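You operate a simulated robot arm through the tools that you are given. There is no shell and no other tool.

You are at the controls of a simulated two-armed robot. One attempt, no reset.

TASK
Empty the steel cup into the grey bucket and swill it with water.
Fine: some water from the jug into the emptied cup, tipped into the bucket too; cup and jug back. Set down upright: water jug.

The check looks at the end state, three seconds after you hand in, the way a careful person would. Anything else that was tipped, shoved, dropped, spilled or broken makes it a failure.

THE ROBOT
Two 7-joint arms with two-finger parallel grippers on one trunk that stands fixed in place. Base frame: the origin is at the foot of the trunk, x ahead of it, y to its left, z up; the work surface is at about z = 80. Readings come in cm, rad, newtons and seconds.
The left shoulder is at [6.2, 19.6, 117.9], the right one opposite. With the tool pointing down near the work surface each hand reaches from about 16 to 70 cm from the base axis, measured 20 degrees to its own side. Payload 1.57 kg a hand.
The tool frame of a hand sits at the grasp point between the pads (the TCP): z along the fingers, y along the line on which they close. The tips reach 3 cm beyond it. The gripper opens to 11 cm. The fingers are 2.4 cm wide and 1.2 cm thick; the gripper's body (4.8 by 11.2 cm) begins 7.8 cm behind the TCP.
Orientation is told as [roll, pitch, yaw] about the base's x, y, z axes, in that order, counted from this pose: with the fingers straight down and closing along the base's y, the tool's x points along the base's -x, its y along +y and its z along -z.

THE INTERFACE
- The arms move only by the tool jog_arm. It takes "left_increments", "right_increments" or both (then of equal length, played together; a hand with none holds still); each is text: rows parted by semicolons, each of 7 numbers parted by spaces: the gripper command, from -1 (shut) to 1 (fully open), values between in proportion, then the shift along the tool's x, y, z in cm, then the turn, a rotation vector about the tool's x, y, z in rad. In form: gripper dx dy dz wx wy wz; .... A call has 1 to 20 rows; each row is the pose to reach, as a shift and turn from the pose commanded when the call began, along the tool's axes at that moment. Each row takes 0.2 s and may step no farther than 5 cm and 0.15 rad from the row before; otherwise, or with a gripper value out of range, the whole call is refused. Where a pose cannot be reached the arm comes as near as it can. A force on the tool above 40 N (or 10 N above the force at the start of the call, whichever is more), or a blocked arm, ends the call early, and 0.2 s more pass. The fingers move at their own pace (about 7.2 cm/s each) and stop on an object; they squeeze with about 43 N. The grip force told is the motor's: it shows also when the fingers shut on nothing. Time passes only in rows, and 0.2 s behind the last, so rows that repeat a pose let the fingers close. The reply holds the time, the measured pose of the TCP, the force on the tool along the base axes, the opening and the grip force, in the units named above and with some noise, with the torque about the TCP (base axes, N m) and any sound that the robot's microphone picked up.
- Cameras (640 x 400 px; columns grow to the right, rows downward): "scene" is now at [10.39, -2.2, 175.87]; the picture's right is [-0.27, -0.96, -0.00], its down [-0.77, 0.22, -0.60] and it looks along [0.58, -0.16, -0.80] (base axes); focal length 308 px, centre (320, 200). "left" rides on the left gripper at [7, -1.6, -14.1] in its tool frame; the picture's right is [0.23, 0.97, 0.00], its down [-0.85, 0.20, -0.48] and it looks along [-0.47, 0.11, 0.88] (tool axes); focal length 222 px, centre (320, 200). "right" rides on the right gripper at [7, 1.6, -14.1] in its tool frame; the picture's right is [-0.23, 0.97, 0.00], its down [-0.86, -0.20, -0.48] and it looks along [-0.47, -0.11, 0.88] (tool axes); focal length 222 px, centre (320, 200). There is no depth. A picture from a camera that has moved, and an enlarged one, comes with that camera's place and axes in the base frame and with its lens.
- grab_frame(camera): a new picture of that camera. No time passes.
- slide_trunk(by): slides the trunk up (or, below 0, down) by that many cm; the arms and the scene camera ride with it, the base frame stays. It gives what a move gives, with no picture.
- aim_head(pan, tilt): turns the head with the scene camera to pan (to the left, within 1.501 rad either way) and tilt (down, from -0.506 to 1.204), counted from straight ahead of the robot. It gives what a move gives.
- close_up(camera, box): a new picture of the part [left, top, right, bottom] of that camera's present view, enlarged. No time passes.
- finish_job(): hands the job in; it is judged then, once.

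Places have to be worked out from the pictures, the camera data and where the tool is seen. Open the grippers and draw the arms clear of the work before you hand the job in, unless the task says otherwise.

The tools are called by a JSON object that holds its "op" and its "data". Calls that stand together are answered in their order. jog_arm: Moves the arms, as the interface text tells. Its arguments: {"type":"object","properties":{"left_increments":{"type":"string"},"right_increments":{"type":"string"}},"required":[]} The other tools are called the same way: slide_trunk (by) slides the trunk up or down; aim_head (pan, tilt) turns the head that bears the scene camera; grab_frame (camera) takes a picture; close_up (camera, box) takes an enlarged picture of a part of a camera's view; finish_job () hands the job in.

At the start:

```text
t: 0.0
left_tool_pos: [44.73, 5.61, 134.57]
left_orientation: [0.001, 0.0, -0.001]
left_ft_force: [0.4, 0.3, 0.5]
left_ft_torque: [0.06, -0.04, -0.02]
left_grip_width: 11.02
left_gripper_force: 0.1
right_tool_pos: [43.21, -30.93, 135.2]
right_orientation: [0.001, 0.0, -0.001]
right_ft_force: [0.7, -0.4, 0.1]
right_ft_torque: [-0.01, -0.01, -0.02]
right_grip_width: 10.99
right_gripper_force: 0.1
trunk travel left (down, up): [-77.5, 21.5]
head pan, tilt: [-0.278, 0.925]
```

scene: 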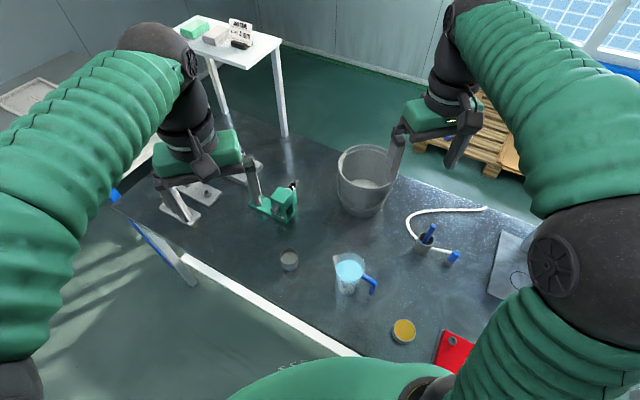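
right: 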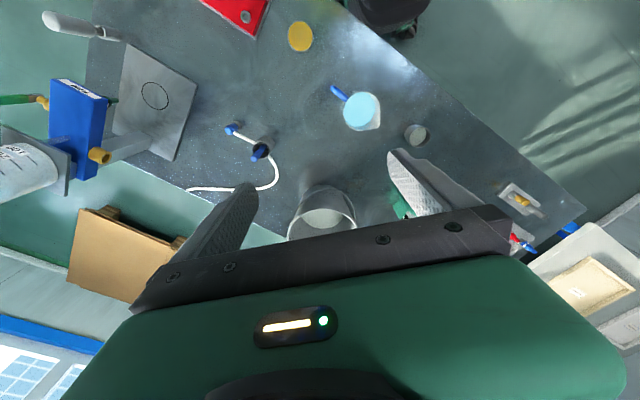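
left: 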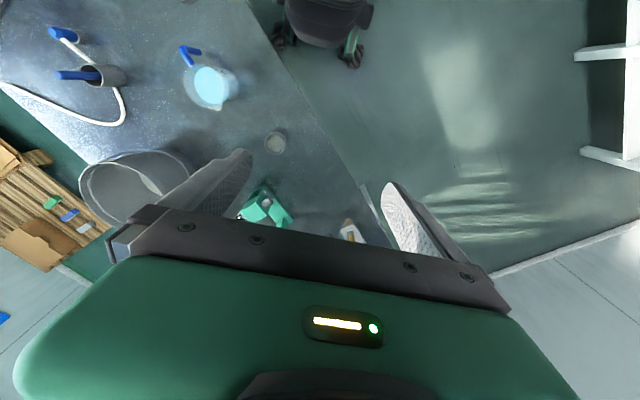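

I see a bucket, a small steel cup, a jug with a blue handle and other items on a dark bench. I'll look closer at each before moving.

{"op": "close_up", "data": {"camera": "scene", "box": [240, 130, 400, 230]}}

{"op": "close_up", "data": {"camera": "scene", "box": [260, 220, 420, 320]}}

{"op": "close_up", "data": {"camera": "scene", "box": [380, 180, 540, 280]}}

{"op": "close_up", "data": {"camera": "right", "box": [260, 70, 460, 195]}}

```text
4.00 times, centred on (320, 180) of scene
camera zoom: at [10.39, -2.2, 175.87], right [-0.27, -0.96, 0.0], down [-0.77, 0.22, -0.6], along [0.58, -0.16, -0.8], focal length 1234 px, centre (320, 280)
```

zoom: 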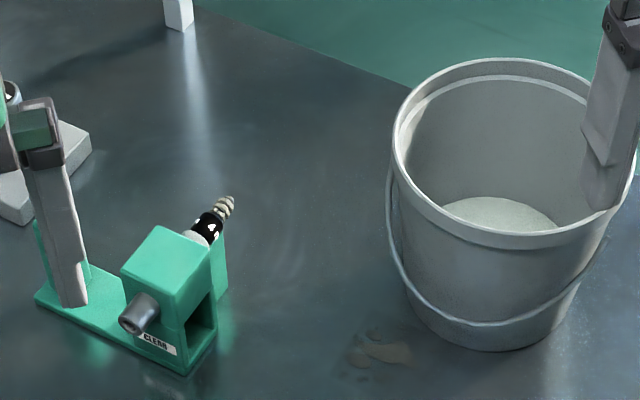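

```text
4.00 times, centred on (340, 270) of scene
camera zoom: at [10.39, -2.2, 175.87], right [-0.27, -0.96, 0.0], down [-0.77, 0.22, -0.6], along [0.58, -0.16, -0.8], focal length 1234 px, centre (240, -80)
```

zoom: 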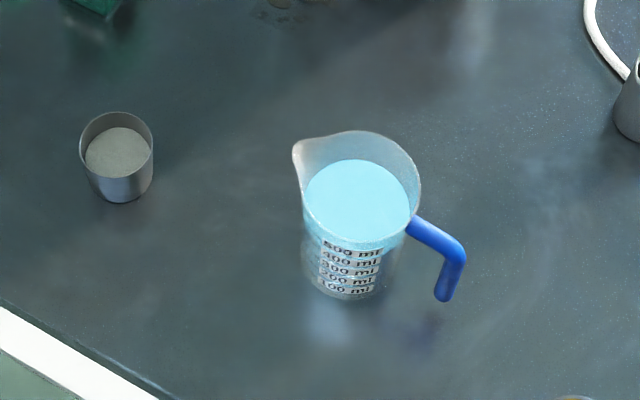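

```text
4.00 times, centred on (460, 230) of scene
camera zoom: at [10.39, -2.2, 175.87], right [-0.27, -0.96, 0.0], down [-0.77, 0.22, -0.6], along [0.58, -0.16, -0.8], focal length 1234 px, centre (-240, 80)
```

zoom: 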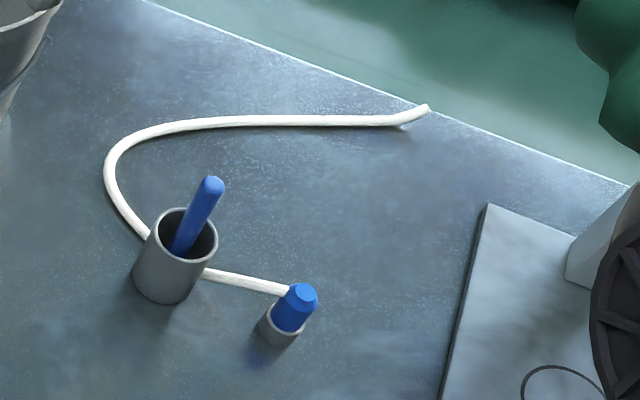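

```text
3.20 times, centred on (360, 132) of right
camera zoom: at [36.12, -29.32, 149.35], right [0.23, 0.97, 0.0], down [0.86, -0.2, 0.48], along [0.47, -0.11, -0.88], focal length 711 px, centre (192, 416)
```

zoom: 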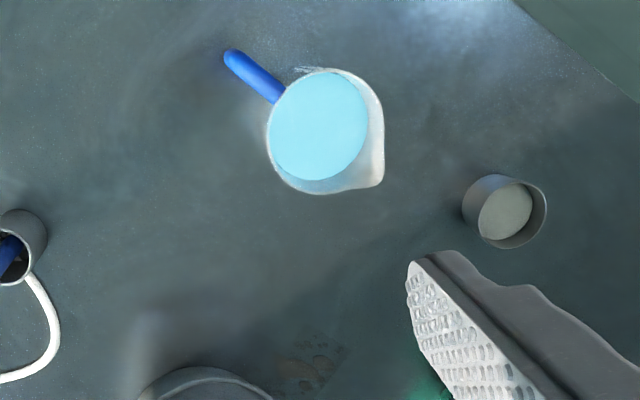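

Estimates so far: cup at about (57, -5) with its rim near z 85, jug at (45, -22) with its rim near 92 and spout towards +x+y, bucket centred at (75, -38) with its rim near 99. I'll move the left arm aside and bring the right hand over for a second view, so I can triangulate.

{"op": "jog_arm", "data": {"left_increments": "1 0 4 0 0 0 0; 1 0 8 0 0 0 0; 1 0 12 0 0 0 0; 1 0 16 0 0 0 0; 1 0 20 0 0 0 0; 1 0 20 0 0 0 0", "right_increments": "1 -0.4 3.8 2.6 0 0 0; 1 -0.8 7.6 5.2 0 0 0; 1 -1.2 11.4 7.8 0 0 0; 1 -1.6 15.2 10.4 0 0 0; 1 -1.8 18.9 13.2 0 0 0; 1 -1.8 18.9 13.2 0 0 0"}}

{"op": "grab_frame", "data": {"camera": "right"}}

{"op": "grab_frame", "data": {"camera": "scene"}}

{"op": "grab_frame", "data": {"camera": "left"}}

```text
t: 1.4
left_tool_pos: [44.62, 26.14, 134.48]
left_orientation: [0.0, 0.0, 0.001]
left_ft_force: [0.6, -0.5, -0.3]
left_ft_torque: [-0.02, 0.01, -0.01]
left_grip_width: 11.0
left_gripper_force: 0.0
right_tool_pos: [44.86, -11.61, 121.92]
right_orientation: [-0.001, 0.002, -0.001]
right_ft_force: [0.0, 0.0, 0.4]
right_ft_torque: [-0.02, 0.0, 0.01]
right_grip_width: 11.01
right_gripper_force: 0.1
trunk travel left (down, up): [-77.5, 21.5]
head pan, tilt: [-0.278, 0.925]
```

```text
taken
camera right: at [37.83, -9.97, 136.21], right [0.23, 0.97, 0.0], down [0.85, -0.2, 0.48], along [0.47, -0.11, -0.88], focal length 222 px, centre (320, 200)
```

right: 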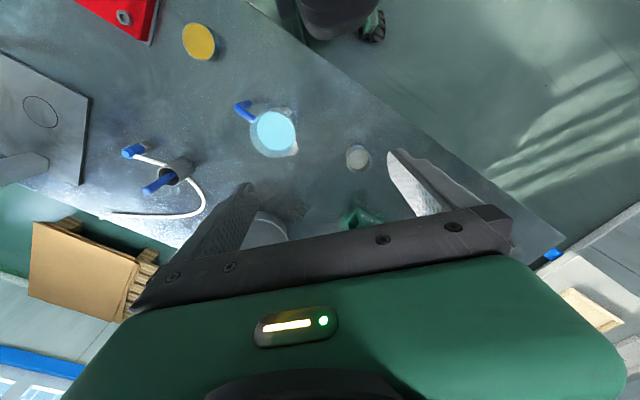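

```text
taken
camera scene: at [10.43, -1.75, 175.87], right [-0.27, -0.96, 0.0], down [-0.77, 0.22, -0.6], along [0.58, -0.17, -0.8], focal length 308 px, centre (320, 200)
```

scene: 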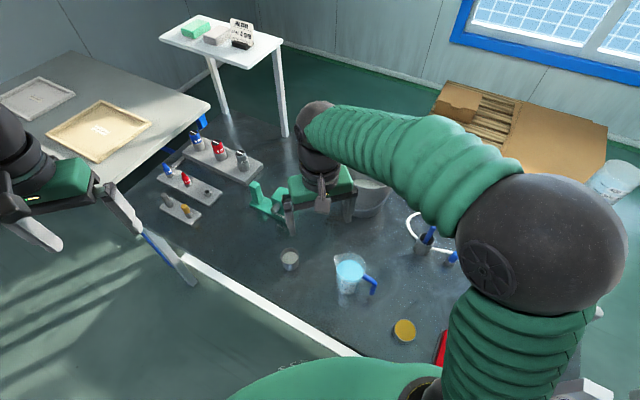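

```text
taken
camera left: at [37.78, 24.47, 148.63], right [-0.23, 0.97, 0.0], down [0.86, 0.2, 0.48], along [0.47, 0.11, -0.88], focal length 222 px, centre (320, 200)
```

left: 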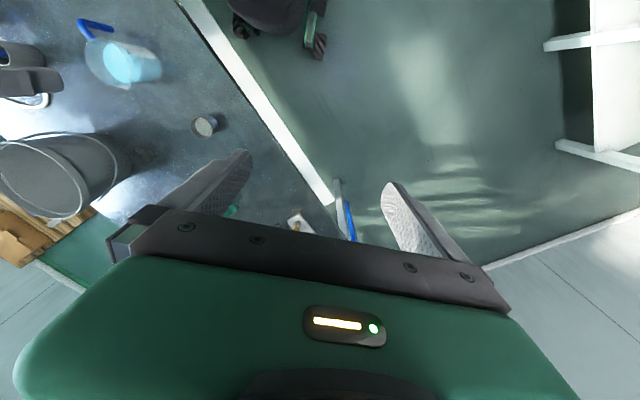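

The right arm's elbow is high and out to the right, clear of the bench. I'll zoom in on the cup, jug and bucket from the new viewpoints.

{"op": "close_up", "data": {"camera": "right", "box": [220, 80, 380, 180]}}

{"op": "close_up", "data": {"camera": "left", "box": [60, 0, 220, 100]}}

{"op": "close_up", "data": {"camera": "left", "box": [0, 90, 240, 240]}}

{"op": "close_up", "data": {"camera": "scene", "box": [270, 235, 390, 310]}}

```text
4.00 times, centred on (300, 130) of right
camera zoom: at [37.83, -9.97, 136.21], right [0.23, 0.97, 0.0], down [0.85, -0.2, 0.48], along [0.47, -0.11, -0.88], focal length 888 px, centre (400, 480)
```

zoom: 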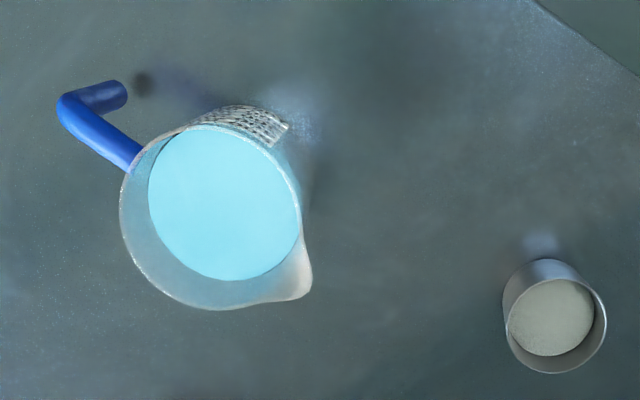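

```text
4.00 times, centred on (140, 50) of left
camera zoom: at [37.78, 24.47, 148.63], right [-0.23, 0.97, 0.0], down [0.86, 0.2, 0.48], along [0.47, 0.11, -0.88], focal length 888 px, centre (1040, 800)
```

zoom: 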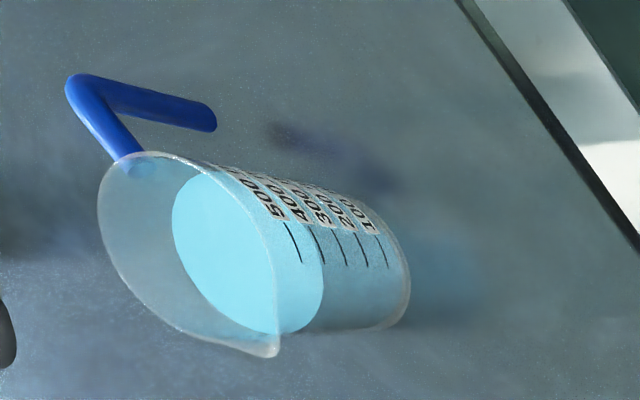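

```text
2.67 times, centred on (120, 165) of left
camera zoom: at [37.78, 24.47, 148.63], right [-0.23, 0.97, 0.0], down [0.86, 0.2, 0.48], along [0.47, 0.11, -0.88], focal length 592 px, centre (853, 293)
```

zoom: 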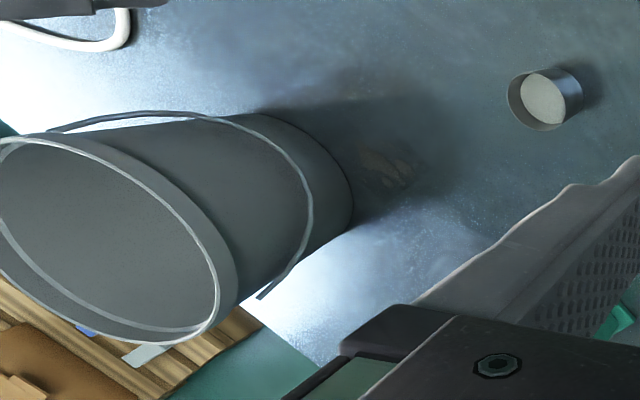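

```text
5.33 times, centred on (330, 272) of scene
camera zoom: at [10.43, -1.75, 175.87], right [-0.27, -0.96, 0.0], down [-0.77, 0.22, -0.6], along [0.58, -0.17, -0.8], focal length 1645 px, centre (267, -187)
```

zoom: 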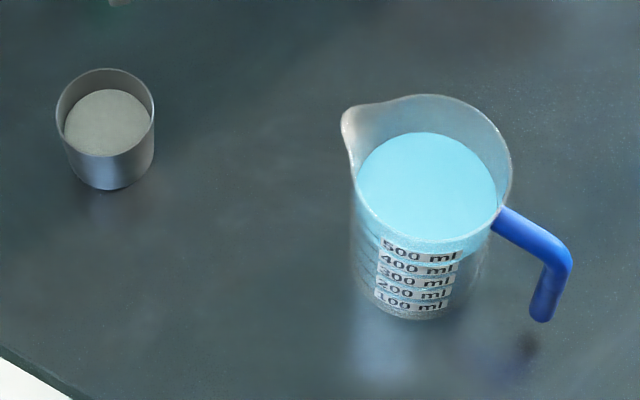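

Triangulated: cup (56.6, -4.7), diameter 6, rim about z 86; jug (44.6, -20.7), rim about 93.5, spout pointing about 38° left of forward; bucket rim centre (74.7, -37.7) at about z 98.7. I'll bring the right hand towards a forward-tilted pre-grasp behind and above the cup.

{"op": "jog_arm", "data": {"right_increments": "1 -0.1 1.2 3.6 0 -0.145 0; 1 -0.3 2.4 7.2 0 -0.29 0; 1 -0.5 3.6 10.8 0 -0.435 0; 1 -0.7 4.8 14.4 0 -0.58 0; 1 -0.9 6 18 0 -0.725 0; 1 -1 7.1 22 0 -0.87 0; 1 -1 7.1 22 0 -0.87 0; 1 -1 7.1 22 0 -0.87 0"}}

{"op": "grab_frame", "data": {"camera": "right"}}

{"op": "grab_frame", "data": {"camera": "scene"}}

{"op": "grab_frame", "data": {"camera": "left"}}

```text
t: 2.6
left_tool_pos: [44.36, 25.72, 134.58]
left_orientation: [-0.001, -0.001, 0.001]
left_ft_force: [-0.7, 0.4, 0.1]
left_ft_torque: [0.0, -0.03, 0.04]
left_grip_width: 10.99
left_gripper_force: 0.1
right_tool_pos: [51.18, -15.92, 114.54]
right_orientation: [0.481, -0.68, -0.68]
right_ft_force: [-0.1, 0.8, 0.8]
right_ft_torque: [-0.04, -0.03, -0.01]
right_grip_width: 11.01
right_gripper_force: 0.1
trunk travel left (down, up): [-77.5, 21.5]
head pan, tilt: [-0.278, 0.925]
stopped in row 5 (right hand): the arm was blocked; the commanded pose is now the measured one
```

```text
taken
camera right: at [37.28, -11.35, 120.54], right [0.46, 0.74, 0.49], down [0.11, -0.6, 0.8], along [0.88, -0.32, -0.35], focal length 222 px, centre (320, 200)
```

right: 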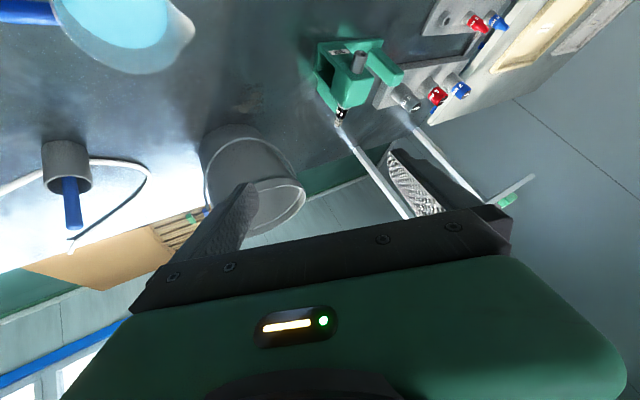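

```text
taken
camera scene: at [10.23, -1.98, 175.87], right [-0.27, -0.96, 0.0], down [-0.77, 0.22, -0.6], along [0.58, -0.17, -0.8], focal length 308 px, centre (320, 200)
```

scene: 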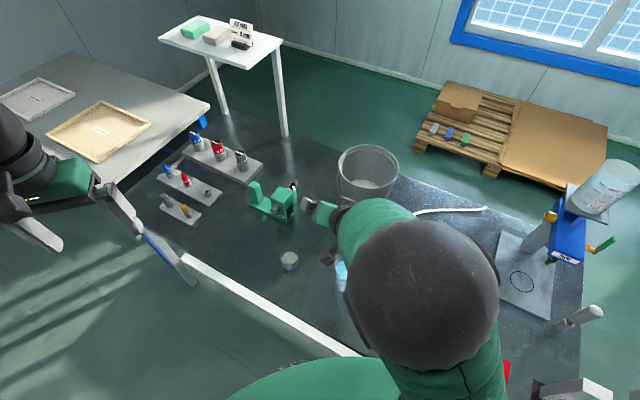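

```text
taken
camera left: at [37.51, 24.11, 148.73], right [-0.23, 0.97, 0.0], down [0.85, 0.2, 0.48], along [0.47, 0.11, -0.88], focal length 222 px, centre (320, 200)
```

left: 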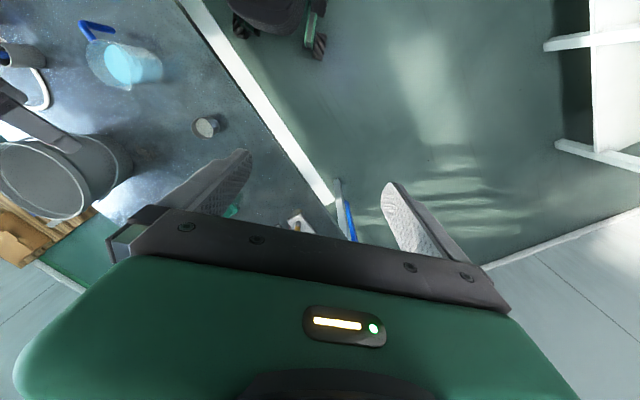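

The right wrist jammed as its tool axis lined up with the forearm, because the elbow is too high for a forward-tilted tool. I'll straighten the hand back to pointing down and raise it, then lower the trunk so forward tilts come easily.

{"op": "jog_arm", "data": {"left_increments": "1 0 0 -2 0 0 0; 1 0 0 -4 0 0 0; 1 0 0 -6 0 0 0; 1 0 0 -8 0 0 0; 1 0 0 -10 0 0 0; 1 0 0 -12 0 0 0; 1 0 0 -13 0 0 0; 1 0 0 -14 0 0 0; 1 0 0 -14 0 0 0; 1 0 0 -14 0 0 0", "right_increments": "1 -2.2 0.65 -3.2 0.026 0.099 -0.06; 1 -4.4 1.3 -6.4 0.053 0.198 -0.12; 1 -6.6 1.95 -9.6 0.079 0.296 -0.18; 1 -8.8 2.6 -12.8 0.105 0.395 -0.24; 1 -11 3.25 -16 0.131 0.494 -0.3; 1 -13.2 3.9 -19.2 0.158 0.593 -0.36; 1 -15.4 4.55 -22.4 0.184 0.691 -0.42; 1 -17.65 5.2 -25.5 0.21 0.79 -0.48; 1 -17.65 5.2 -25.5 0.21 0.79 -0.48; 1 -17.65 5.2 -25.5 0.21 0.79 -0.48"}}

{"op": "grab_frame", "data": {"camera": "scene"}}

```text
t: 4.8
left_tool_pos: [44.57, 25.84, 148.54]
left_orientation: [0.0, -0.003, -0.001]
left_ft_force: [0.0, 0.2, -0.3]
left_ft_torque: [-0.03, 0.0, 0.01]
left_grip_width: 10.98
left_gripper_force: 0.1
right_tool_pos: [45.29, -19.69, 144.79]
right_orientation: [-0.001, 0.007, 0.014]
right_ft_force: [-0.2, -0.4, -1.1]
right_ft_torque: [-0.02, -0.01, -0.03]
right_grip_width: 11.01
right_gripper_force: 0.0
right hand out of reach, approached as far as the arm can: row 2
trunk travel left (down, up): [-77.5, 21.5]
head pan, tilt: [-0.278, 0.925]
```

```text
taken
camera scene: at [10.26, -2.05, 175.88], right [-0.27, -0.96, 0.0], down [-0.77, 0.22, -0.6], along [0.58, -0.16, -0.8], focal length 308 px, centre (320, 200)
```

scene: 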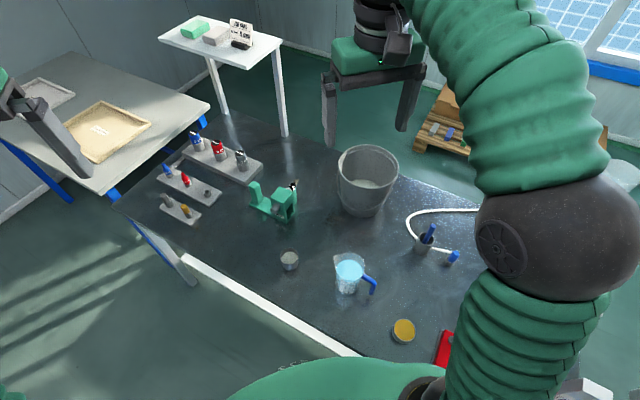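

Both hands are raised and the right hand points straight down again. I'll lower the trunk in two stages and watch the readings for contact.

{"op": "slide_trunk", "data": {"by": -20}}

{"op": "grab_frame", "data": {"camera": "scene"}}

{"op": "grab_frame", "data": {"camera": "left"}}

```text
t: 6.9
left_tool_pos: [44.64, 25.74, 128.44]
left_orientation: [-0.001, -0.001, -0.001]
left_ft_force: [0.3, -0.2, -1.0]
left_ft_torque: [0.03, -0.02, -0.02]
left_grip_width: 10.99
left_gripper_force: 0.0
right_tool_pos: [45.42, -19.59, 124.85]
right_orientation: [-0.002, 0.008, 0.012]
right_ft_force: [0.1, 0.1, 0.4]
right_ft_torque: [0.01, -0.03, 0.02]
right_grip_width: 11.0
right_gripper_force: 0.1
trunk travel left (down, up): [-57.5, 41.5]
head pan, tilt: [-0.278, 0.925]
```

```text
taken
camera scene: at [10.38, -2.03, 155.88], right [-0.27, -0.96, 0.0], down [-0.77, 0.22, -0.6], along [0.58, -0.16, -0.8], focal length 308 px, centre (320, 200)
```

scene: 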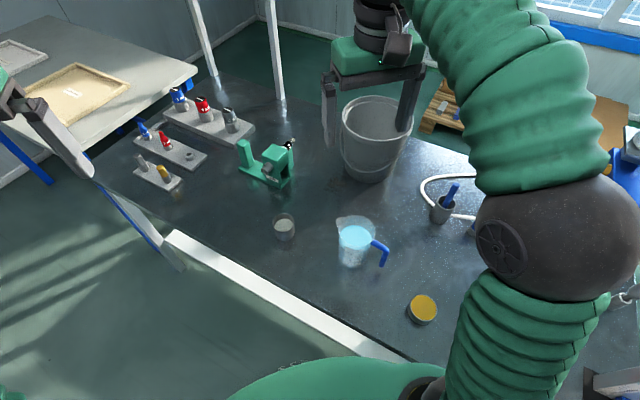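

```text
taken
camera left: at [37.74, 24.22, 142.63], right [-0.23, 0.97, 0.0], down [0.85, 0.2, 0.48], along [0.47, 0.11, -0.88], focal length 222 px, centre (320, 200)
```

left: 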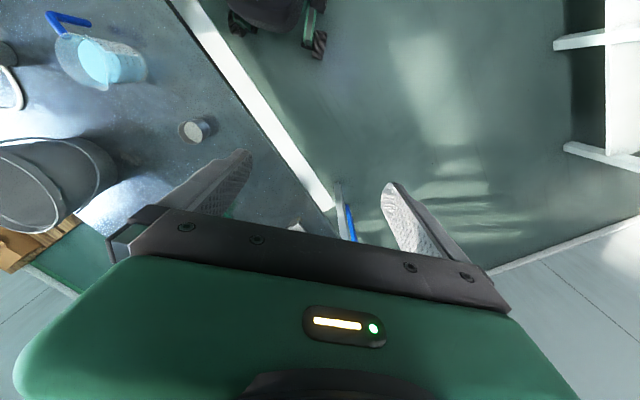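

No contact so far. I'll go down another 16 cm, which leaves the right hand at about z 109, above everything.

{"op": "slide_trunk", "data": {"by": -16}}

{"op": "grab_frame", "data": {"camera": "scene"}}

{"op": "grab_frame", "data": {"camera": "right"}}

```text
t: 8.8
left_tool_pos: [44.63, 25.78, 112.5]
left_orientation: [0.001, 0.0, 0.0]
left_ft_force: [0.4, 0.7, 0.9]
left_ft_torque: [0.0, -0.01, -0.01]
left_grip_width: 11.02
left_gripper_force: 0.0
right_tool_pos: [45.56, -19.63, 108.84]
right_orientation: [-0.004, 0.009, 0.011]
right_ft_force: [-0.1, -0.3, 0.1]
right_ft_torque: [0.03, -0.02, -0.01]
right_grip_width: 11.01
right_gripper_force: 0.1
trunk travel left (down, up): [-41.5, 57.5]
head pan, tilt: [-0.278, 0.925]
```

```text
taken
camera scene: at [10.34, -2.04, 139.88], right [-0.27, -0.96, 0.0], down [-0.77, 0.22, -0.6], along [0.58, -0.16, -0.8], focal length 308 px, centre (320, 200)
```

scene: 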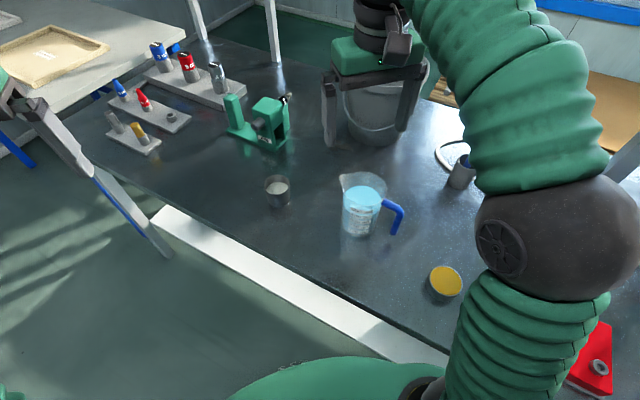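

```text
taken
camera right: at [38.55, -18.08, 123.03], right [0.21, 0.98, -0.01], down [0.86, -0.19, 0.47], along [0.46, -0.11, -0.88], focal length 222 px, centre (320, 200)
```

right: 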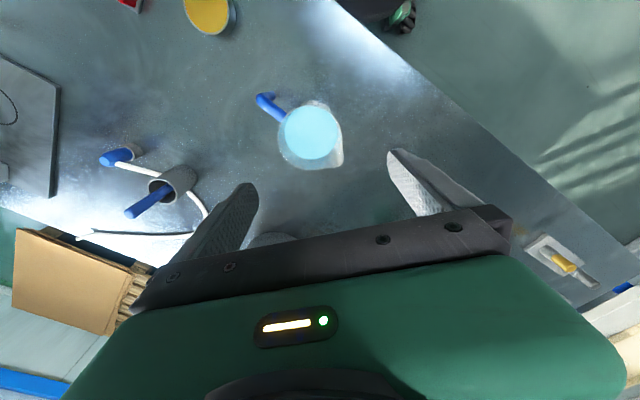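

Now I'll tilt the right hand about 40° forward while moving it over behind the cup, and take fresh close-ups of the cup and jug from this lower head position.

{"op": "jog_arm", "data": {"right_increments": "1 -0.1 3 0 0 -0.14 0; 1 -0.2 6 1 0 -0.28 0; 1 -0.3 9 2.5 0 -0.42 0; 1 -0.4 12 4.5 0 -0.56 0; 1 -0.4 14.9 6.8 0 -0.7 0; 1 -0.4 14.9 6.8 0 -0.7 0; 1 -0.4 14.9 6.8 0 -0.7 0"}}

{"op": "grab_frame", "data": {"camera": "scene"}}

{"op": "grab_frame", "data": {"camera": "right"}}

{"op": "close_up", "data": {"camera": "scene", "box": [230, 150, 430, 275]}}

{"op": "grab_frame", "data": {"camera": "left"}}

```text
t: 10.6
left_tool_pos: [44.48, 25.98, 112.28]
left_orientation: [0.0, 0.002, 0.002]
left_ft_force: [-0.3, 0.2, 0.3]
left_ft_torque: [0.02, -0.01, 0.01]
left_grip_width: 10.99
left_gripper_force: 0.2
right_tool_pos: [46.88, -7.6, 102.1]
right_orientation: [0.028, -0.694, -0.079]
right_ft_force: [0.8, 0.1, -0.2]
right_ft_torque: [-0.01, 0.0, 0.0]
right_grip_width: 11.01
right_gripper_force: 0.0
trunk travel left (down, up): [-41.5, 57.5]
head pan, tilt: [-0.278, 0.925]
stopped in row 7 (right hand): the arm was blocked; the commanded pose is now the measured one
```

```text
taken
camera scene: at [10.3, -2.0, 139.65], right [-0.27, -0.96, 0.0], down [-0.77, 0.22, -0.6], along [0.58, -0.17, -0.8], focal length 308 px, centre (320, 200)
```

scene: 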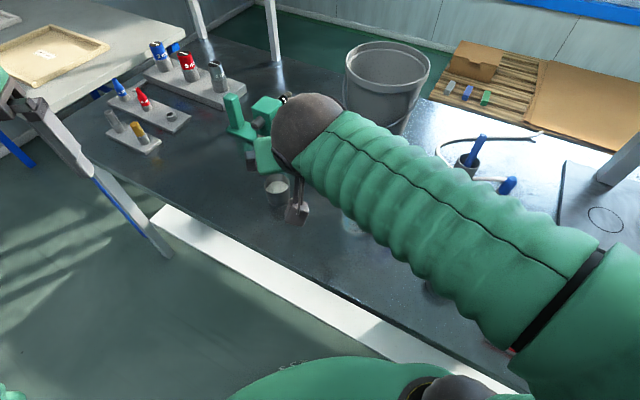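

```text
taken
camera right: at [32.62, -5.28, 108.63], right [0.23, 0.96, 0.17], down [0.34, -0.24, 0.91], along [0.91, -0.16, -0.38], focal length 222 px, centre (320, 200)
```

right: 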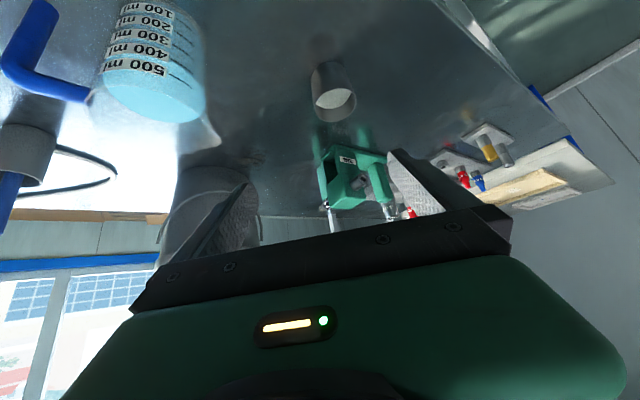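

```text
3.20 times, centred on (330, 212) of scene
camera zoom: at [10.3, -2.0, 139.65], right [-0.27, -0.96, 0.0], down [-0.77, 0.22, -0.6], along [0.58, -0.17, -0.8], focal length 987 px, centre (288, 160)
```

zoom: 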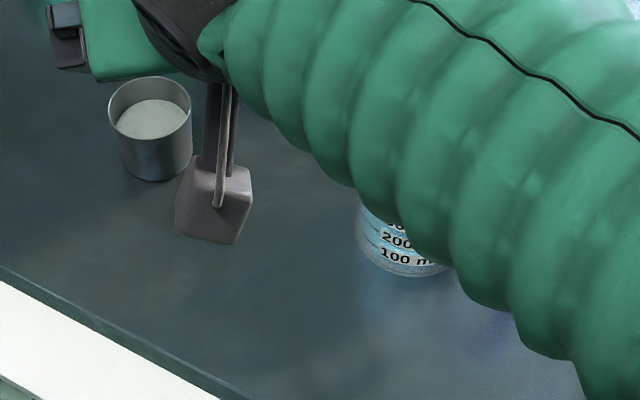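

```text
taken
camera left: at [37.69, 24.26, 126.39], right [-0.23, 0.97, 0.0], down [0.85, 0.2, 0.48], along [0.47, 0.11, -0.88], focal length 222 px, centre (320, 200)
```

left: 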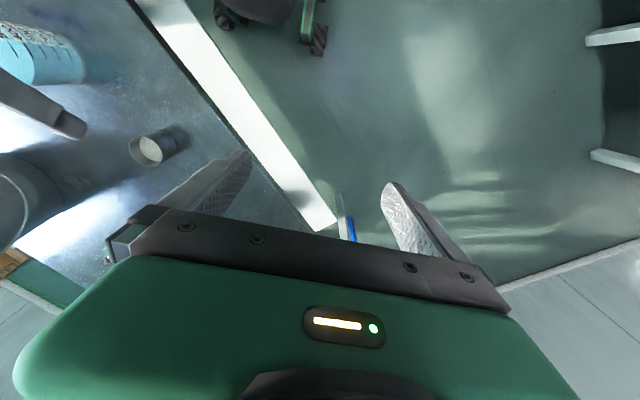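

The arm stalled because the hand was too close and too high for this shoulder height. I'll reach forward and left first, where there is more room, then check.

{"op": "jog_arm", "data": {"right_increments": "1 -1.5 1.5 1.2 0 0 0; 1 -2.9 3.1 2.5 0 0 0; 1 -2.9 3.1 2.5 0 0 0"}}

{"op": "grab_frame", "data": {"camera": "scene"}}

```text
t: 11.4
left_tool_pos: [44.25, 25.82, 112.64]
left_orientation: [-0.001, -0.001, 0.001]
left_ft_force: [0.3, -1.6, 0.8]
left_ft_torque: [0.02, 0.02, 0.01]
left_grip_width: 11.01
left_gripper_force: 0.0
right_tool_pos: [50.61, -4.3, 102.4]
right_orientation: [0.024, -0.693, -0.066]
right_ft_force: [-0.5, 0.4, -0.6]
right_ft_torque: [0.0, 0.01, 0.01]
right_grip_width: 11.02
right_gripper_force: 0.0
trunk travel left (down, up): [-41.5, 57.5]
head pan, tilt: [-0.278, 0.925]
```

```text
taken
camera scene: at [10.18, -1.98, 139.88], right [-0.27, -0.96, 0.0], down [-0.77, 0.22, -0.6], along [0.58, -0.17, -0.8], focal length 308 px, centre (320, 200)
```

scene: 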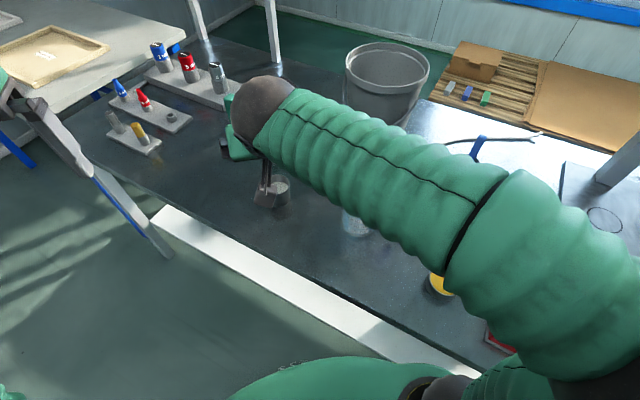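

The move went through cleanly and the hand is now at (50.6, -4.3, 102.4). I'll lower the trunk 8 cm; the tips stay at about z 91, above the cup rim at 86.

{"op": "slide_trunk", "data": {"by": -8}}

{"op": "grab_frame", "data": {"camera": "right"}}

{"op": "grab_frame", "data": {"camera": "left"}}

{"op": "grab_frame", "data": {"camera": "scene"}}

```text
t: 12.5
left_tool_pos: [44.57, 25.81, 104.5]
left_orientation: [0.0, -0.003, -0.001]
left_ft_force: [-0.2, -0.1, 0.1]
left_ft_torque: [-0.01, 0.02, -0.02]
left_grip_width: 11.01
left_gripper_force: 0.0
right_tool_pos: [50.66, -4.47, 94.48]
right_orientation: [0.025, -0.693, -0.068]
right_ft_force: [-0.8, -0.5, -0.5]
right_ft_torque: [0.01, 0.0, -0.02]
right_grip_width: 11.01
right_gripper_force: 0.1
trunk travel left (down, up): [-33.5, 65.5]
head pan, tilt: [-0.278, 0.925]
```

```text
taken
camera right: at [36.41, -2.21, 100.82], right [0.23, 0.96, 0.16], down [0.34, -0.23, 0.91], along [0.91, -0.15, -0.38], focal length 222 px, centre (320, 200)
```

right: 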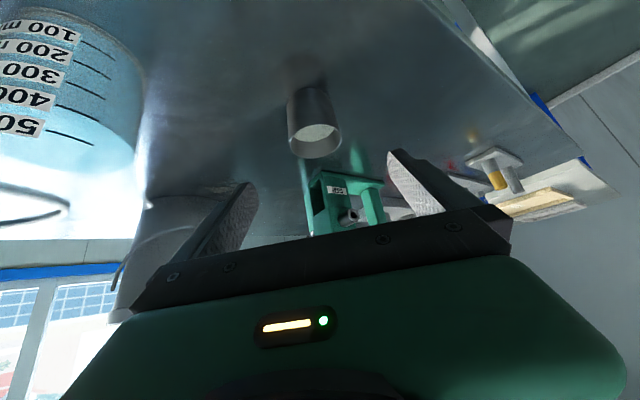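

```text
taken
camera left: at [37.64, 24.27, 118.65], right [-0.23, 0.97, 0.0], down [0.85, 0.2, 0.48], along [0.47, 0.11, -0.88], focal length 222 px, centre (320, 200)
```

left: 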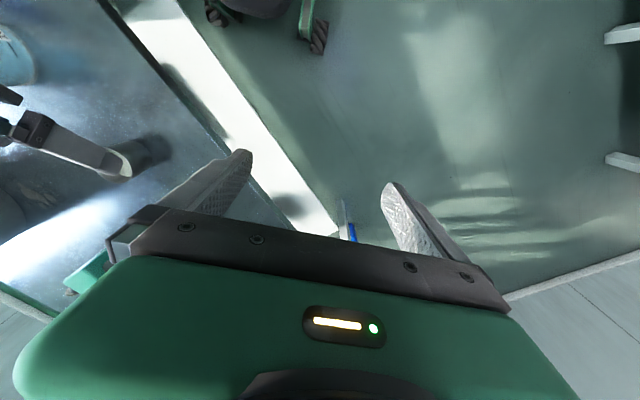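

```text
taken
camera scene: at [10.28, -1.98, 131.88], right [-0.27, -0.96, 0.0], down [-0.77, 0.22, -0.6], along [0.58, -0.17, -0.8], focal length 308 px, centre (320, 200)
```

scene: 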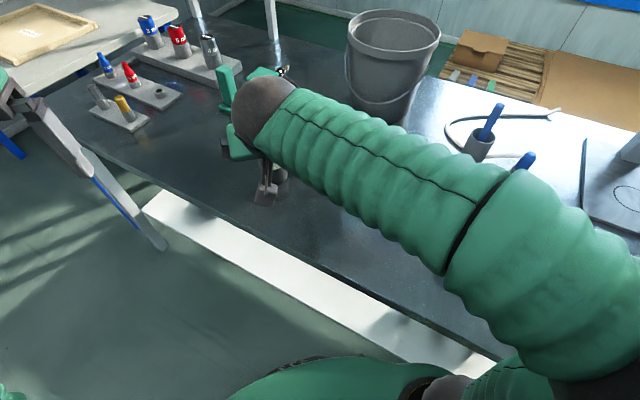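

The right camera puts the cup between the fingers at about (56.2, -4.8). I'll advance and lower along a straight line so the open fingers straddle it, then look before closing.

{"op": "jog_arm", "data": {"right_increments": "1 0.6 -0.1 2.2 0 0 0; 1 1.2 -0.15 4.4 0 0 0; 1 1.8 -0.2 6.6 0 0 0; 1 2.4 -0.25 8.8 0 0 0; 1 2.8 -0.3 10 0 0 0; 1 3.05 -0.3 10.9 0 0 0; 1 3.05 -0.3 10.9 0 0 0"}}

{"op": "grab_frame", "data": {"camera": "right"}}

{"op": "close_up", "data": {"camera": "left", "box": [0, 60, 256, 220]}}

{"op": "close_up", "data": {"camera": "scene", "box": [200, 60, 400, 260]}}

```text
t: 14.1
left_tool_pos: [44.57, 25.85, 104.52]
left_orientation: [-0.001, 0.001, 0.0]
left_ft_force: [-0.2, -0.6, -0.2]
left_ft_torque: [-0.05, 0.02, 0.01]
left_grip_width: 11.02
left_gripper_force: 0.1
right_tool_pos: [55.34, -4.88, 83.94]
right_orientation: [0.023, -0.693, -0.067]
right_ft_force: [0.0, -0.4, 0.0]
right_ft_torque: [-0.01, 0.04, -0.01]
right_grip_width: 11.02
right_gripper_force: 0.1
trunk travel left (down, up): [-33.5, 65.5]
head pan, tilt: [-0.278, 0.925]
```

```text
taken
camera right: at [41.02, -2.58, 90.52], right [0.23, 0.96, 0.16], down [0.34, -0.23, 0.91], along [0.91, -0.15, -0.38], focal length 222 px, centre (320, 200)
```

right: 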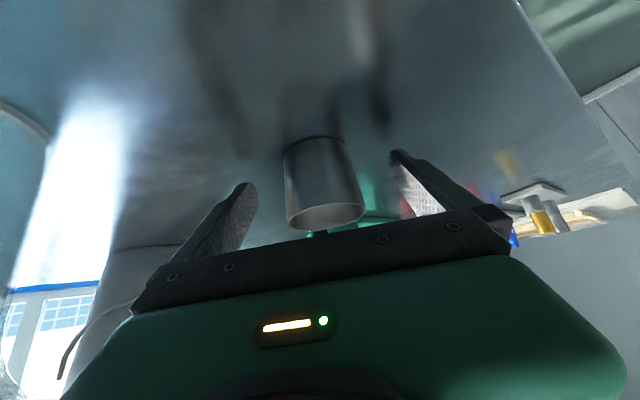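

```text
2.50 times, centred on (128, 140) of left
camera zoom: at [37.64, 24.27, 118.64], right [-0.23, 0.97, 0.0], down [0.85, 0.2, 0.48], along [0.47, 0.11, -0.88], focal length 555 px, centre (800, 350)
```

zoom: 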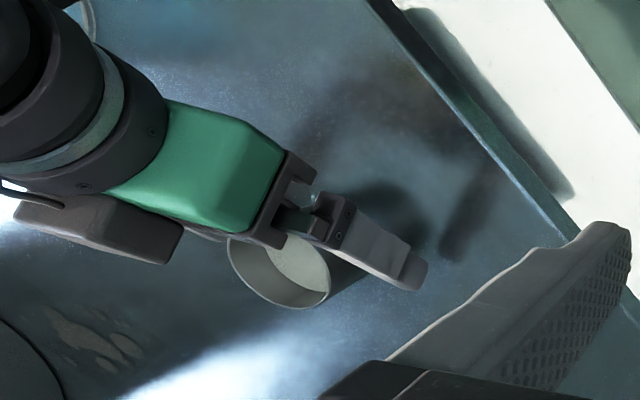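

```text
2.00 times, centred on (300, 160) of scene
camera zoom: at [10.31, -1.98, 131.87], right [-0.27, -0.96, 0.0], down [-0.77, 0.22, -0.6], along [0.58, -0.17, -0.8], focal length 617 px, centre (360, 280)
```

zoom: 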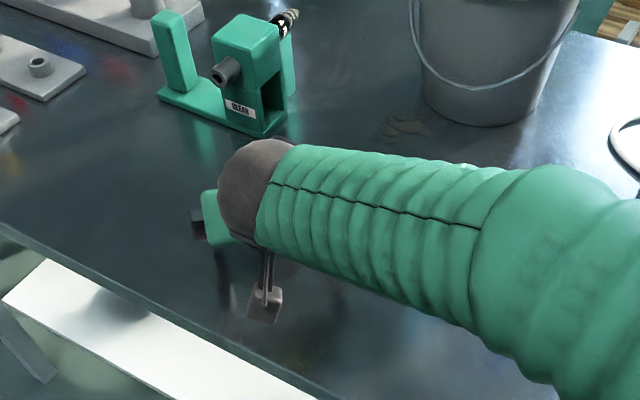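

The cup sits centred between the fingers, with the TCP about 1.5 cm short of its axis. I'll edge forward 1 cm and close.

{"op": "jog_arm", "data": {"right_increments": "1 -0.4 0.03 0.32 0 0 0; 1 -0.77 0.05 0.64 0 0 0; 1 -0.77 0.05 0.64 0 0 0; 0.2 -0.77 0.05 0.64 0 0 0; -0.2 -0.77 0.05 0.64 0 0 0; -0.6 -0.77 0.05 0.64 0 0 0; -1 -0.77 0.05 0.64 0 0 0; -1 -0.77 0.05 0.64 0 0 0; -1 -0.77 0.05 0.64 0 0 0"}}

{"op": "grab_frame", "data": {"camera": "right"}}

{"op": "close_up", "data": {"camera": "left", "box": [0, 60, 256, 220]}}

```text
t: 16.1
left_tool_pos: [44.53, 25.84, 104.48]
left_orientation: [0.0, 0.0, 0.0]
left_ft_force: [-0.3, 0.3, 0.0]
left_ft_torque: [-0.02, -0.04, 0.0]
left_grip_width: 10.99
left_gripper_force: 0.1
right_tool_pos: [56.32, -4.81, 83.94]
right_orientation: [0.025, -0.693, -0.069]
right_ft_force: [0.4, -0.2, -0.1]
right_ft_torque: [-0.05, 0.0, -0.03]
right_grip_width: 5.76
right_gripper_force: 42.8
trunk travel left (down, up): [-33.5, 65.5]
head pan, tilt: [-0.278, 0.925]
```

```text
taken
camera right: at [42.02, -2.58, 90.48], right [0.23, 0.96, 0.16], down [0.34, -0.23, 0.91], along [0.91, -0.15, -0.38], focal length 222 px, centre (320, 200)
```

right: 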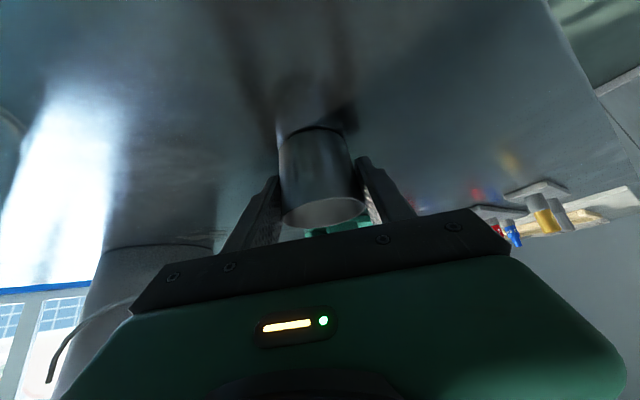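

```text
2.50 times, centred on (128, 140) of left
camera zoom: at [37.67, 24.26, 118.63], right [-0.23, 0.97, 0.0], down [0.85, 0.2, 0.48], along [0.47, 0.11, -0.88], focal length 555 px, centre (800, 350)
```

zoom: 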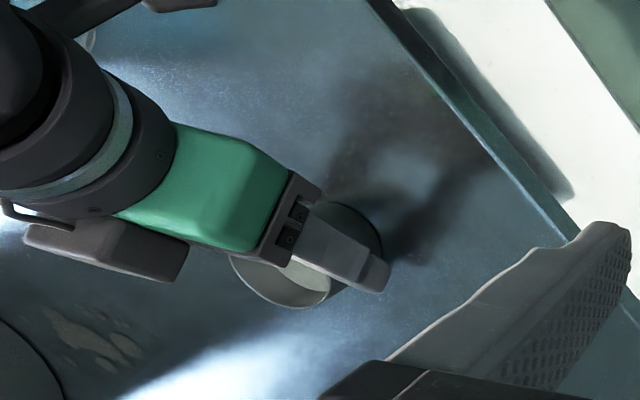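

The cup is gripped at 5.76 cm width with 43 N. I'll lift it straight up by raising the trunk 30 cm.

{"op": "slide_trunk", "data": {"by": 30}}

{"op": "grab_frame", "data": {"camera": "scene"}}

{"op": "grab_frame", "data": {"camera": "right"}}

{"op": "grab_frame", "data": {"camera": "left"}}

```text
t: 19.1
left_tool_pos: [44.6, 25.86, 134.44]
left_orientation: [0.001, 0.002, 0.0]
left_ft_force: [-0.3, 0.3, 0.3]
left_ft_torque: [0.03, 0.0, 0.03]
left_grip_width: 11.01
left_gripper_force: 0.0
right_tool_pos: [56.45, -4.82, 114.04]
right_orientation: [0.022, -0.695, -0.07]
right_ft_force: [-0.2, 0.4, -1.7]
right_ft_torque: [0.04, -0.02, -0.02]
right_grip_width: 5.77
right_gripper_force: 43.2
trunk travel left (down, up): [-63.5, 35.5]
head pan, tilt: [-0.278, 0.925]
```

```text
taken
camera scene: at [10.42, -1.96, 161.87], right [-0.27, -0.96, 0.0], down [-0.77, 0.22, -0.6], along [0.58, -0.17, -0.8], focal length 308 px, centre (320, 200)
```

scene: 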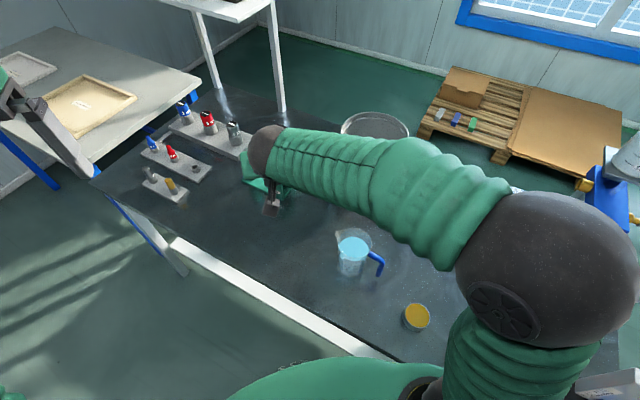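

```text
taken
camera right: at [42.08, -2.56, 120.46], right [0.23, 0.96, 0.16], down [0.34, -0.23, 0.91], along [0.91, -0.15, -0.38], focal length 222 px, centre (320, 200)
```

right: 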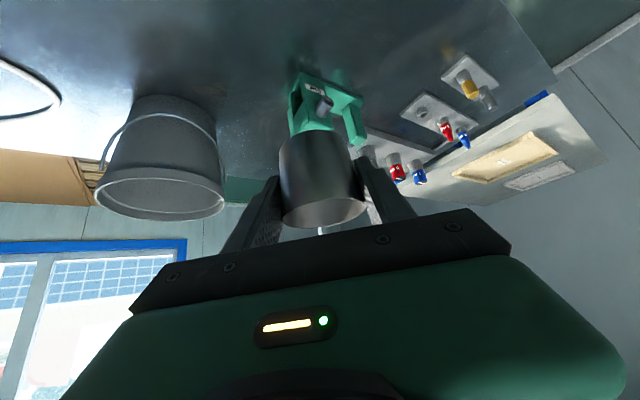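

```text
taken
camera left: at [37.73, 24.29, 148.62], right [-0.23, 0.97, 0.0], down [0.85, 0.2, 0.48], along [0.47, 0.11, -0.88], focal length 222 px, centre (320, 200)
```

left: 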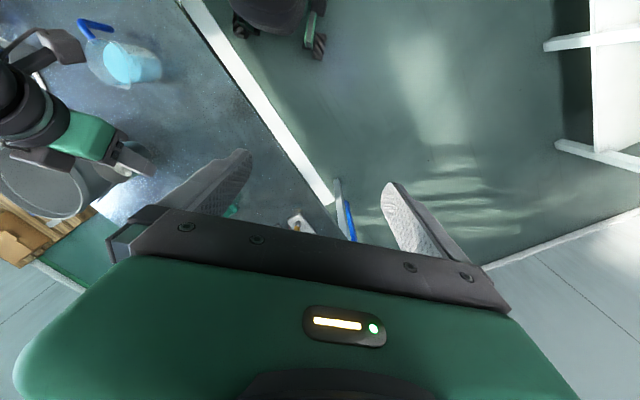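

The cup is up and level, and the bucket is ahead and to the right. I'll carry it level to above the bucket at about (72, -37, 113), slowly, yawing the hand slightly to the right.

{"op": "jog_arm", "data": {"right_increments": "-1 -0.96 -2.22 0.82 0.016 0 0.019; -1 -1.91 -4.44 1.65 0.032 -0.001 0.039; -1 -2.87 -6.66 2.47 0.048 -0.002 0.058; -1 -3.83 -8.89 3.3 0.064 -0.003 0.077; -1 -4.79 -11.1 4.12 0.08 -0.003 0.096; -1 -5.74 -13.3 4.95 0.096 -0.004 0.116; -1 -6.7 -15.55 5.78 0.113 -0.005 0.135; -1 -7.66 -17.8 6.6 0.129 -0.005 0.154; -1 -8.61 -20 7.42 0.145 -0.006 0.174; -1 -9.57 -22.2 8.25 0.161 -0.006 0.193; -1 -10.5 -24.4 9.07 0.177 -0.007 0.212; -1 -11.5 -26.7 9.9 0.193 -0.008 0.231; -1 -12.4 -28.9 10.7 0.209 -0.008 0.251; -1 -13.4 -31.1 11.55 0.225 -0.009 0.27; -1 -13.4 -31.1 11.55 0.225 -0.009 0.27"}}

{"op": "grab_frame", "data": {"camera": "scene"}}

{"op": "grab_frame", "data": {"camera": "right"}}

{"op": "grab_frame", "data": {"camera": "left"}}

```text
t: 22.3
left_tool_pos: [44.45, 25.64, 134.45]
left_orientation: [-0.001, -0.001, -0.001]
left_ft_force: [0.3, 0.0, 0.5]
left_ft_torque: [-0.03, -0.01, 0.03]
left_grip_width: 10.98
left_gripper_force: 0.1
right_tool_pos: [72.2, -37.15, 113.05]
right_orientation: [0.024, -0.695, -0.421]
right_ft_force: [-0.5, -0.7, -1.0]
right_ft_torque: [0.01, -0.04, 0.01]
right_grip_width: 5.74
right_gripper_force: 43.3
trunk travel left (down, up): [-63.5, 35.5]
head pan, tilt: [-0.278, 0.925]
```

```text
taken
camera scene: at [10.49, -2.15, 161.86], right [-0.27, -0.96, 0.0], down [-0.77, 0.22, -0.6], along [0.58, -0.16, -0.8], focal length 308 px, centre (320, 200)
```

scene: 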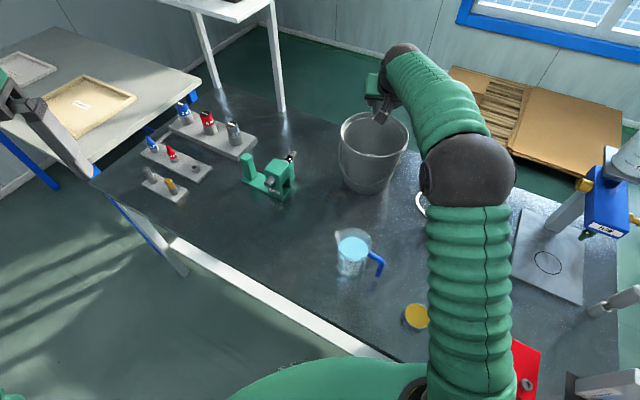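

```text
taken
camera right: at [59.64, -29.96, 119.52], right [0.54, 0.82, 0.16], down [0.24, -0.34, 0.91], along [0.81, -0.46, -0.38], focal length 222 px, centre (320, 200)
```

right: 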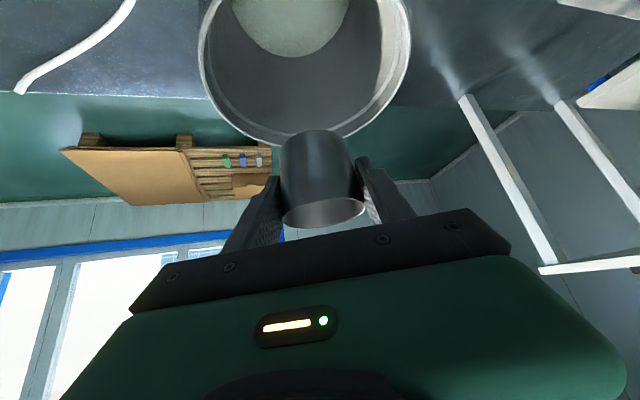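

```text
taken
camera left: at [37.67, 24.12, 148.68], right [-0.23, 0.97, 0.0], down [0.85, 0.2, 0.48], along [0.47, 0.11, -0.88], focal length 222 px, centre (320, 200)
```

left: 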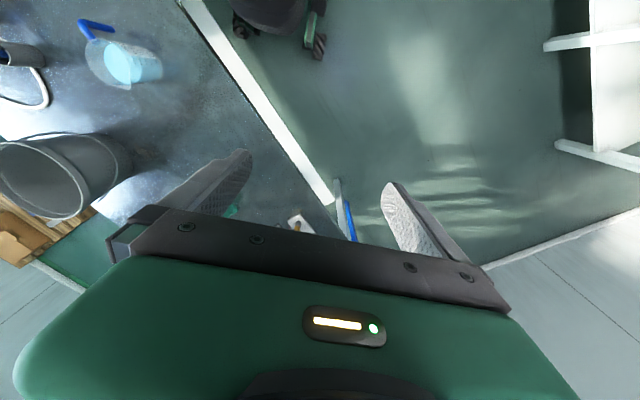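

The cup is over the bucket opening, whose centre I now place at (74.5, -37.7). I'll shift slightly left of centre and begin rolling the cup about the forward axis so its mouth tips to the right, over the middle of the bucket.

{"op": "jog_arm", "data": {"right_increments": "-1 -1.07 1.16 0.33 0 0 0; -1 -2.14 2.33 0.65 0 0 0; -1 -2.14 2.33 0.65 -0.1 0.002 0.083; -1 -2.14 2.33 0.65 -0.2 0.004 0.166; -1 -2.14 2.33 0.65 -0.3 0.006 0.249; -1 -2.14 2.33 0.65 -0.4 0.008 0.332; -1 -2.14 2.33 0.65 -0.4 0.008 0.332"}}

{"op": "grab_frame", "data": {"camera": "right"}}

{"op": "grab_frame", "data": {"camera": "scene"}}

```text
t: 23.9
left_tool_pos: [44.59, 25.69, 134.51]
left_orientation: [0.0, 0.0, 0.001]
left_ft_force: [0.0, 0.3, -0.2]
left_ft_torque: [0.01, 0.02, 0.01]
left_grip_width: 11.02
left_gripper_force: 0.1
right_tool_pos: [75.27, -35.67, 113.91]
right_orientation: [0.659, -0.573, -0.807]
right_ft_force: [-0.5, 0.2, -1.3]
right_ft_torque: [0.03, 0.01, -0.03]
right_grip_width: 5.73
right_gripper_force: 42.9
trunk travel left (down, up): [-63.5, 35.5]
head pan, tilt: [-0.278, 0.925]
```

```text
taken
camera right: at [61.23, -31.77, 120.43], right [0.46, 0.63, 0.62], down [0.08, -0.73, 0.68], along [0.88, -0.27, -0.38], focal length 222 px, centre (320, 200)
```

right: 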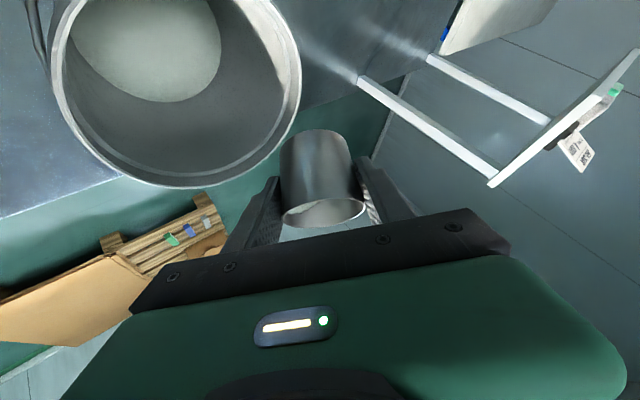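

```text
taken
camera scene: at [10.52, -2.18, 161.86], right [-0.27, -0.96, 0.0], down [-0.77, 0.22, -0.6], along [0.58, -0.16, -0.8], focal length 308 px, centre (320, 200)
```

scene: 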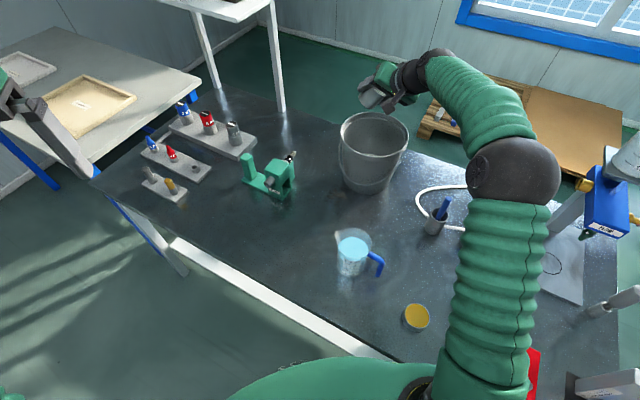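

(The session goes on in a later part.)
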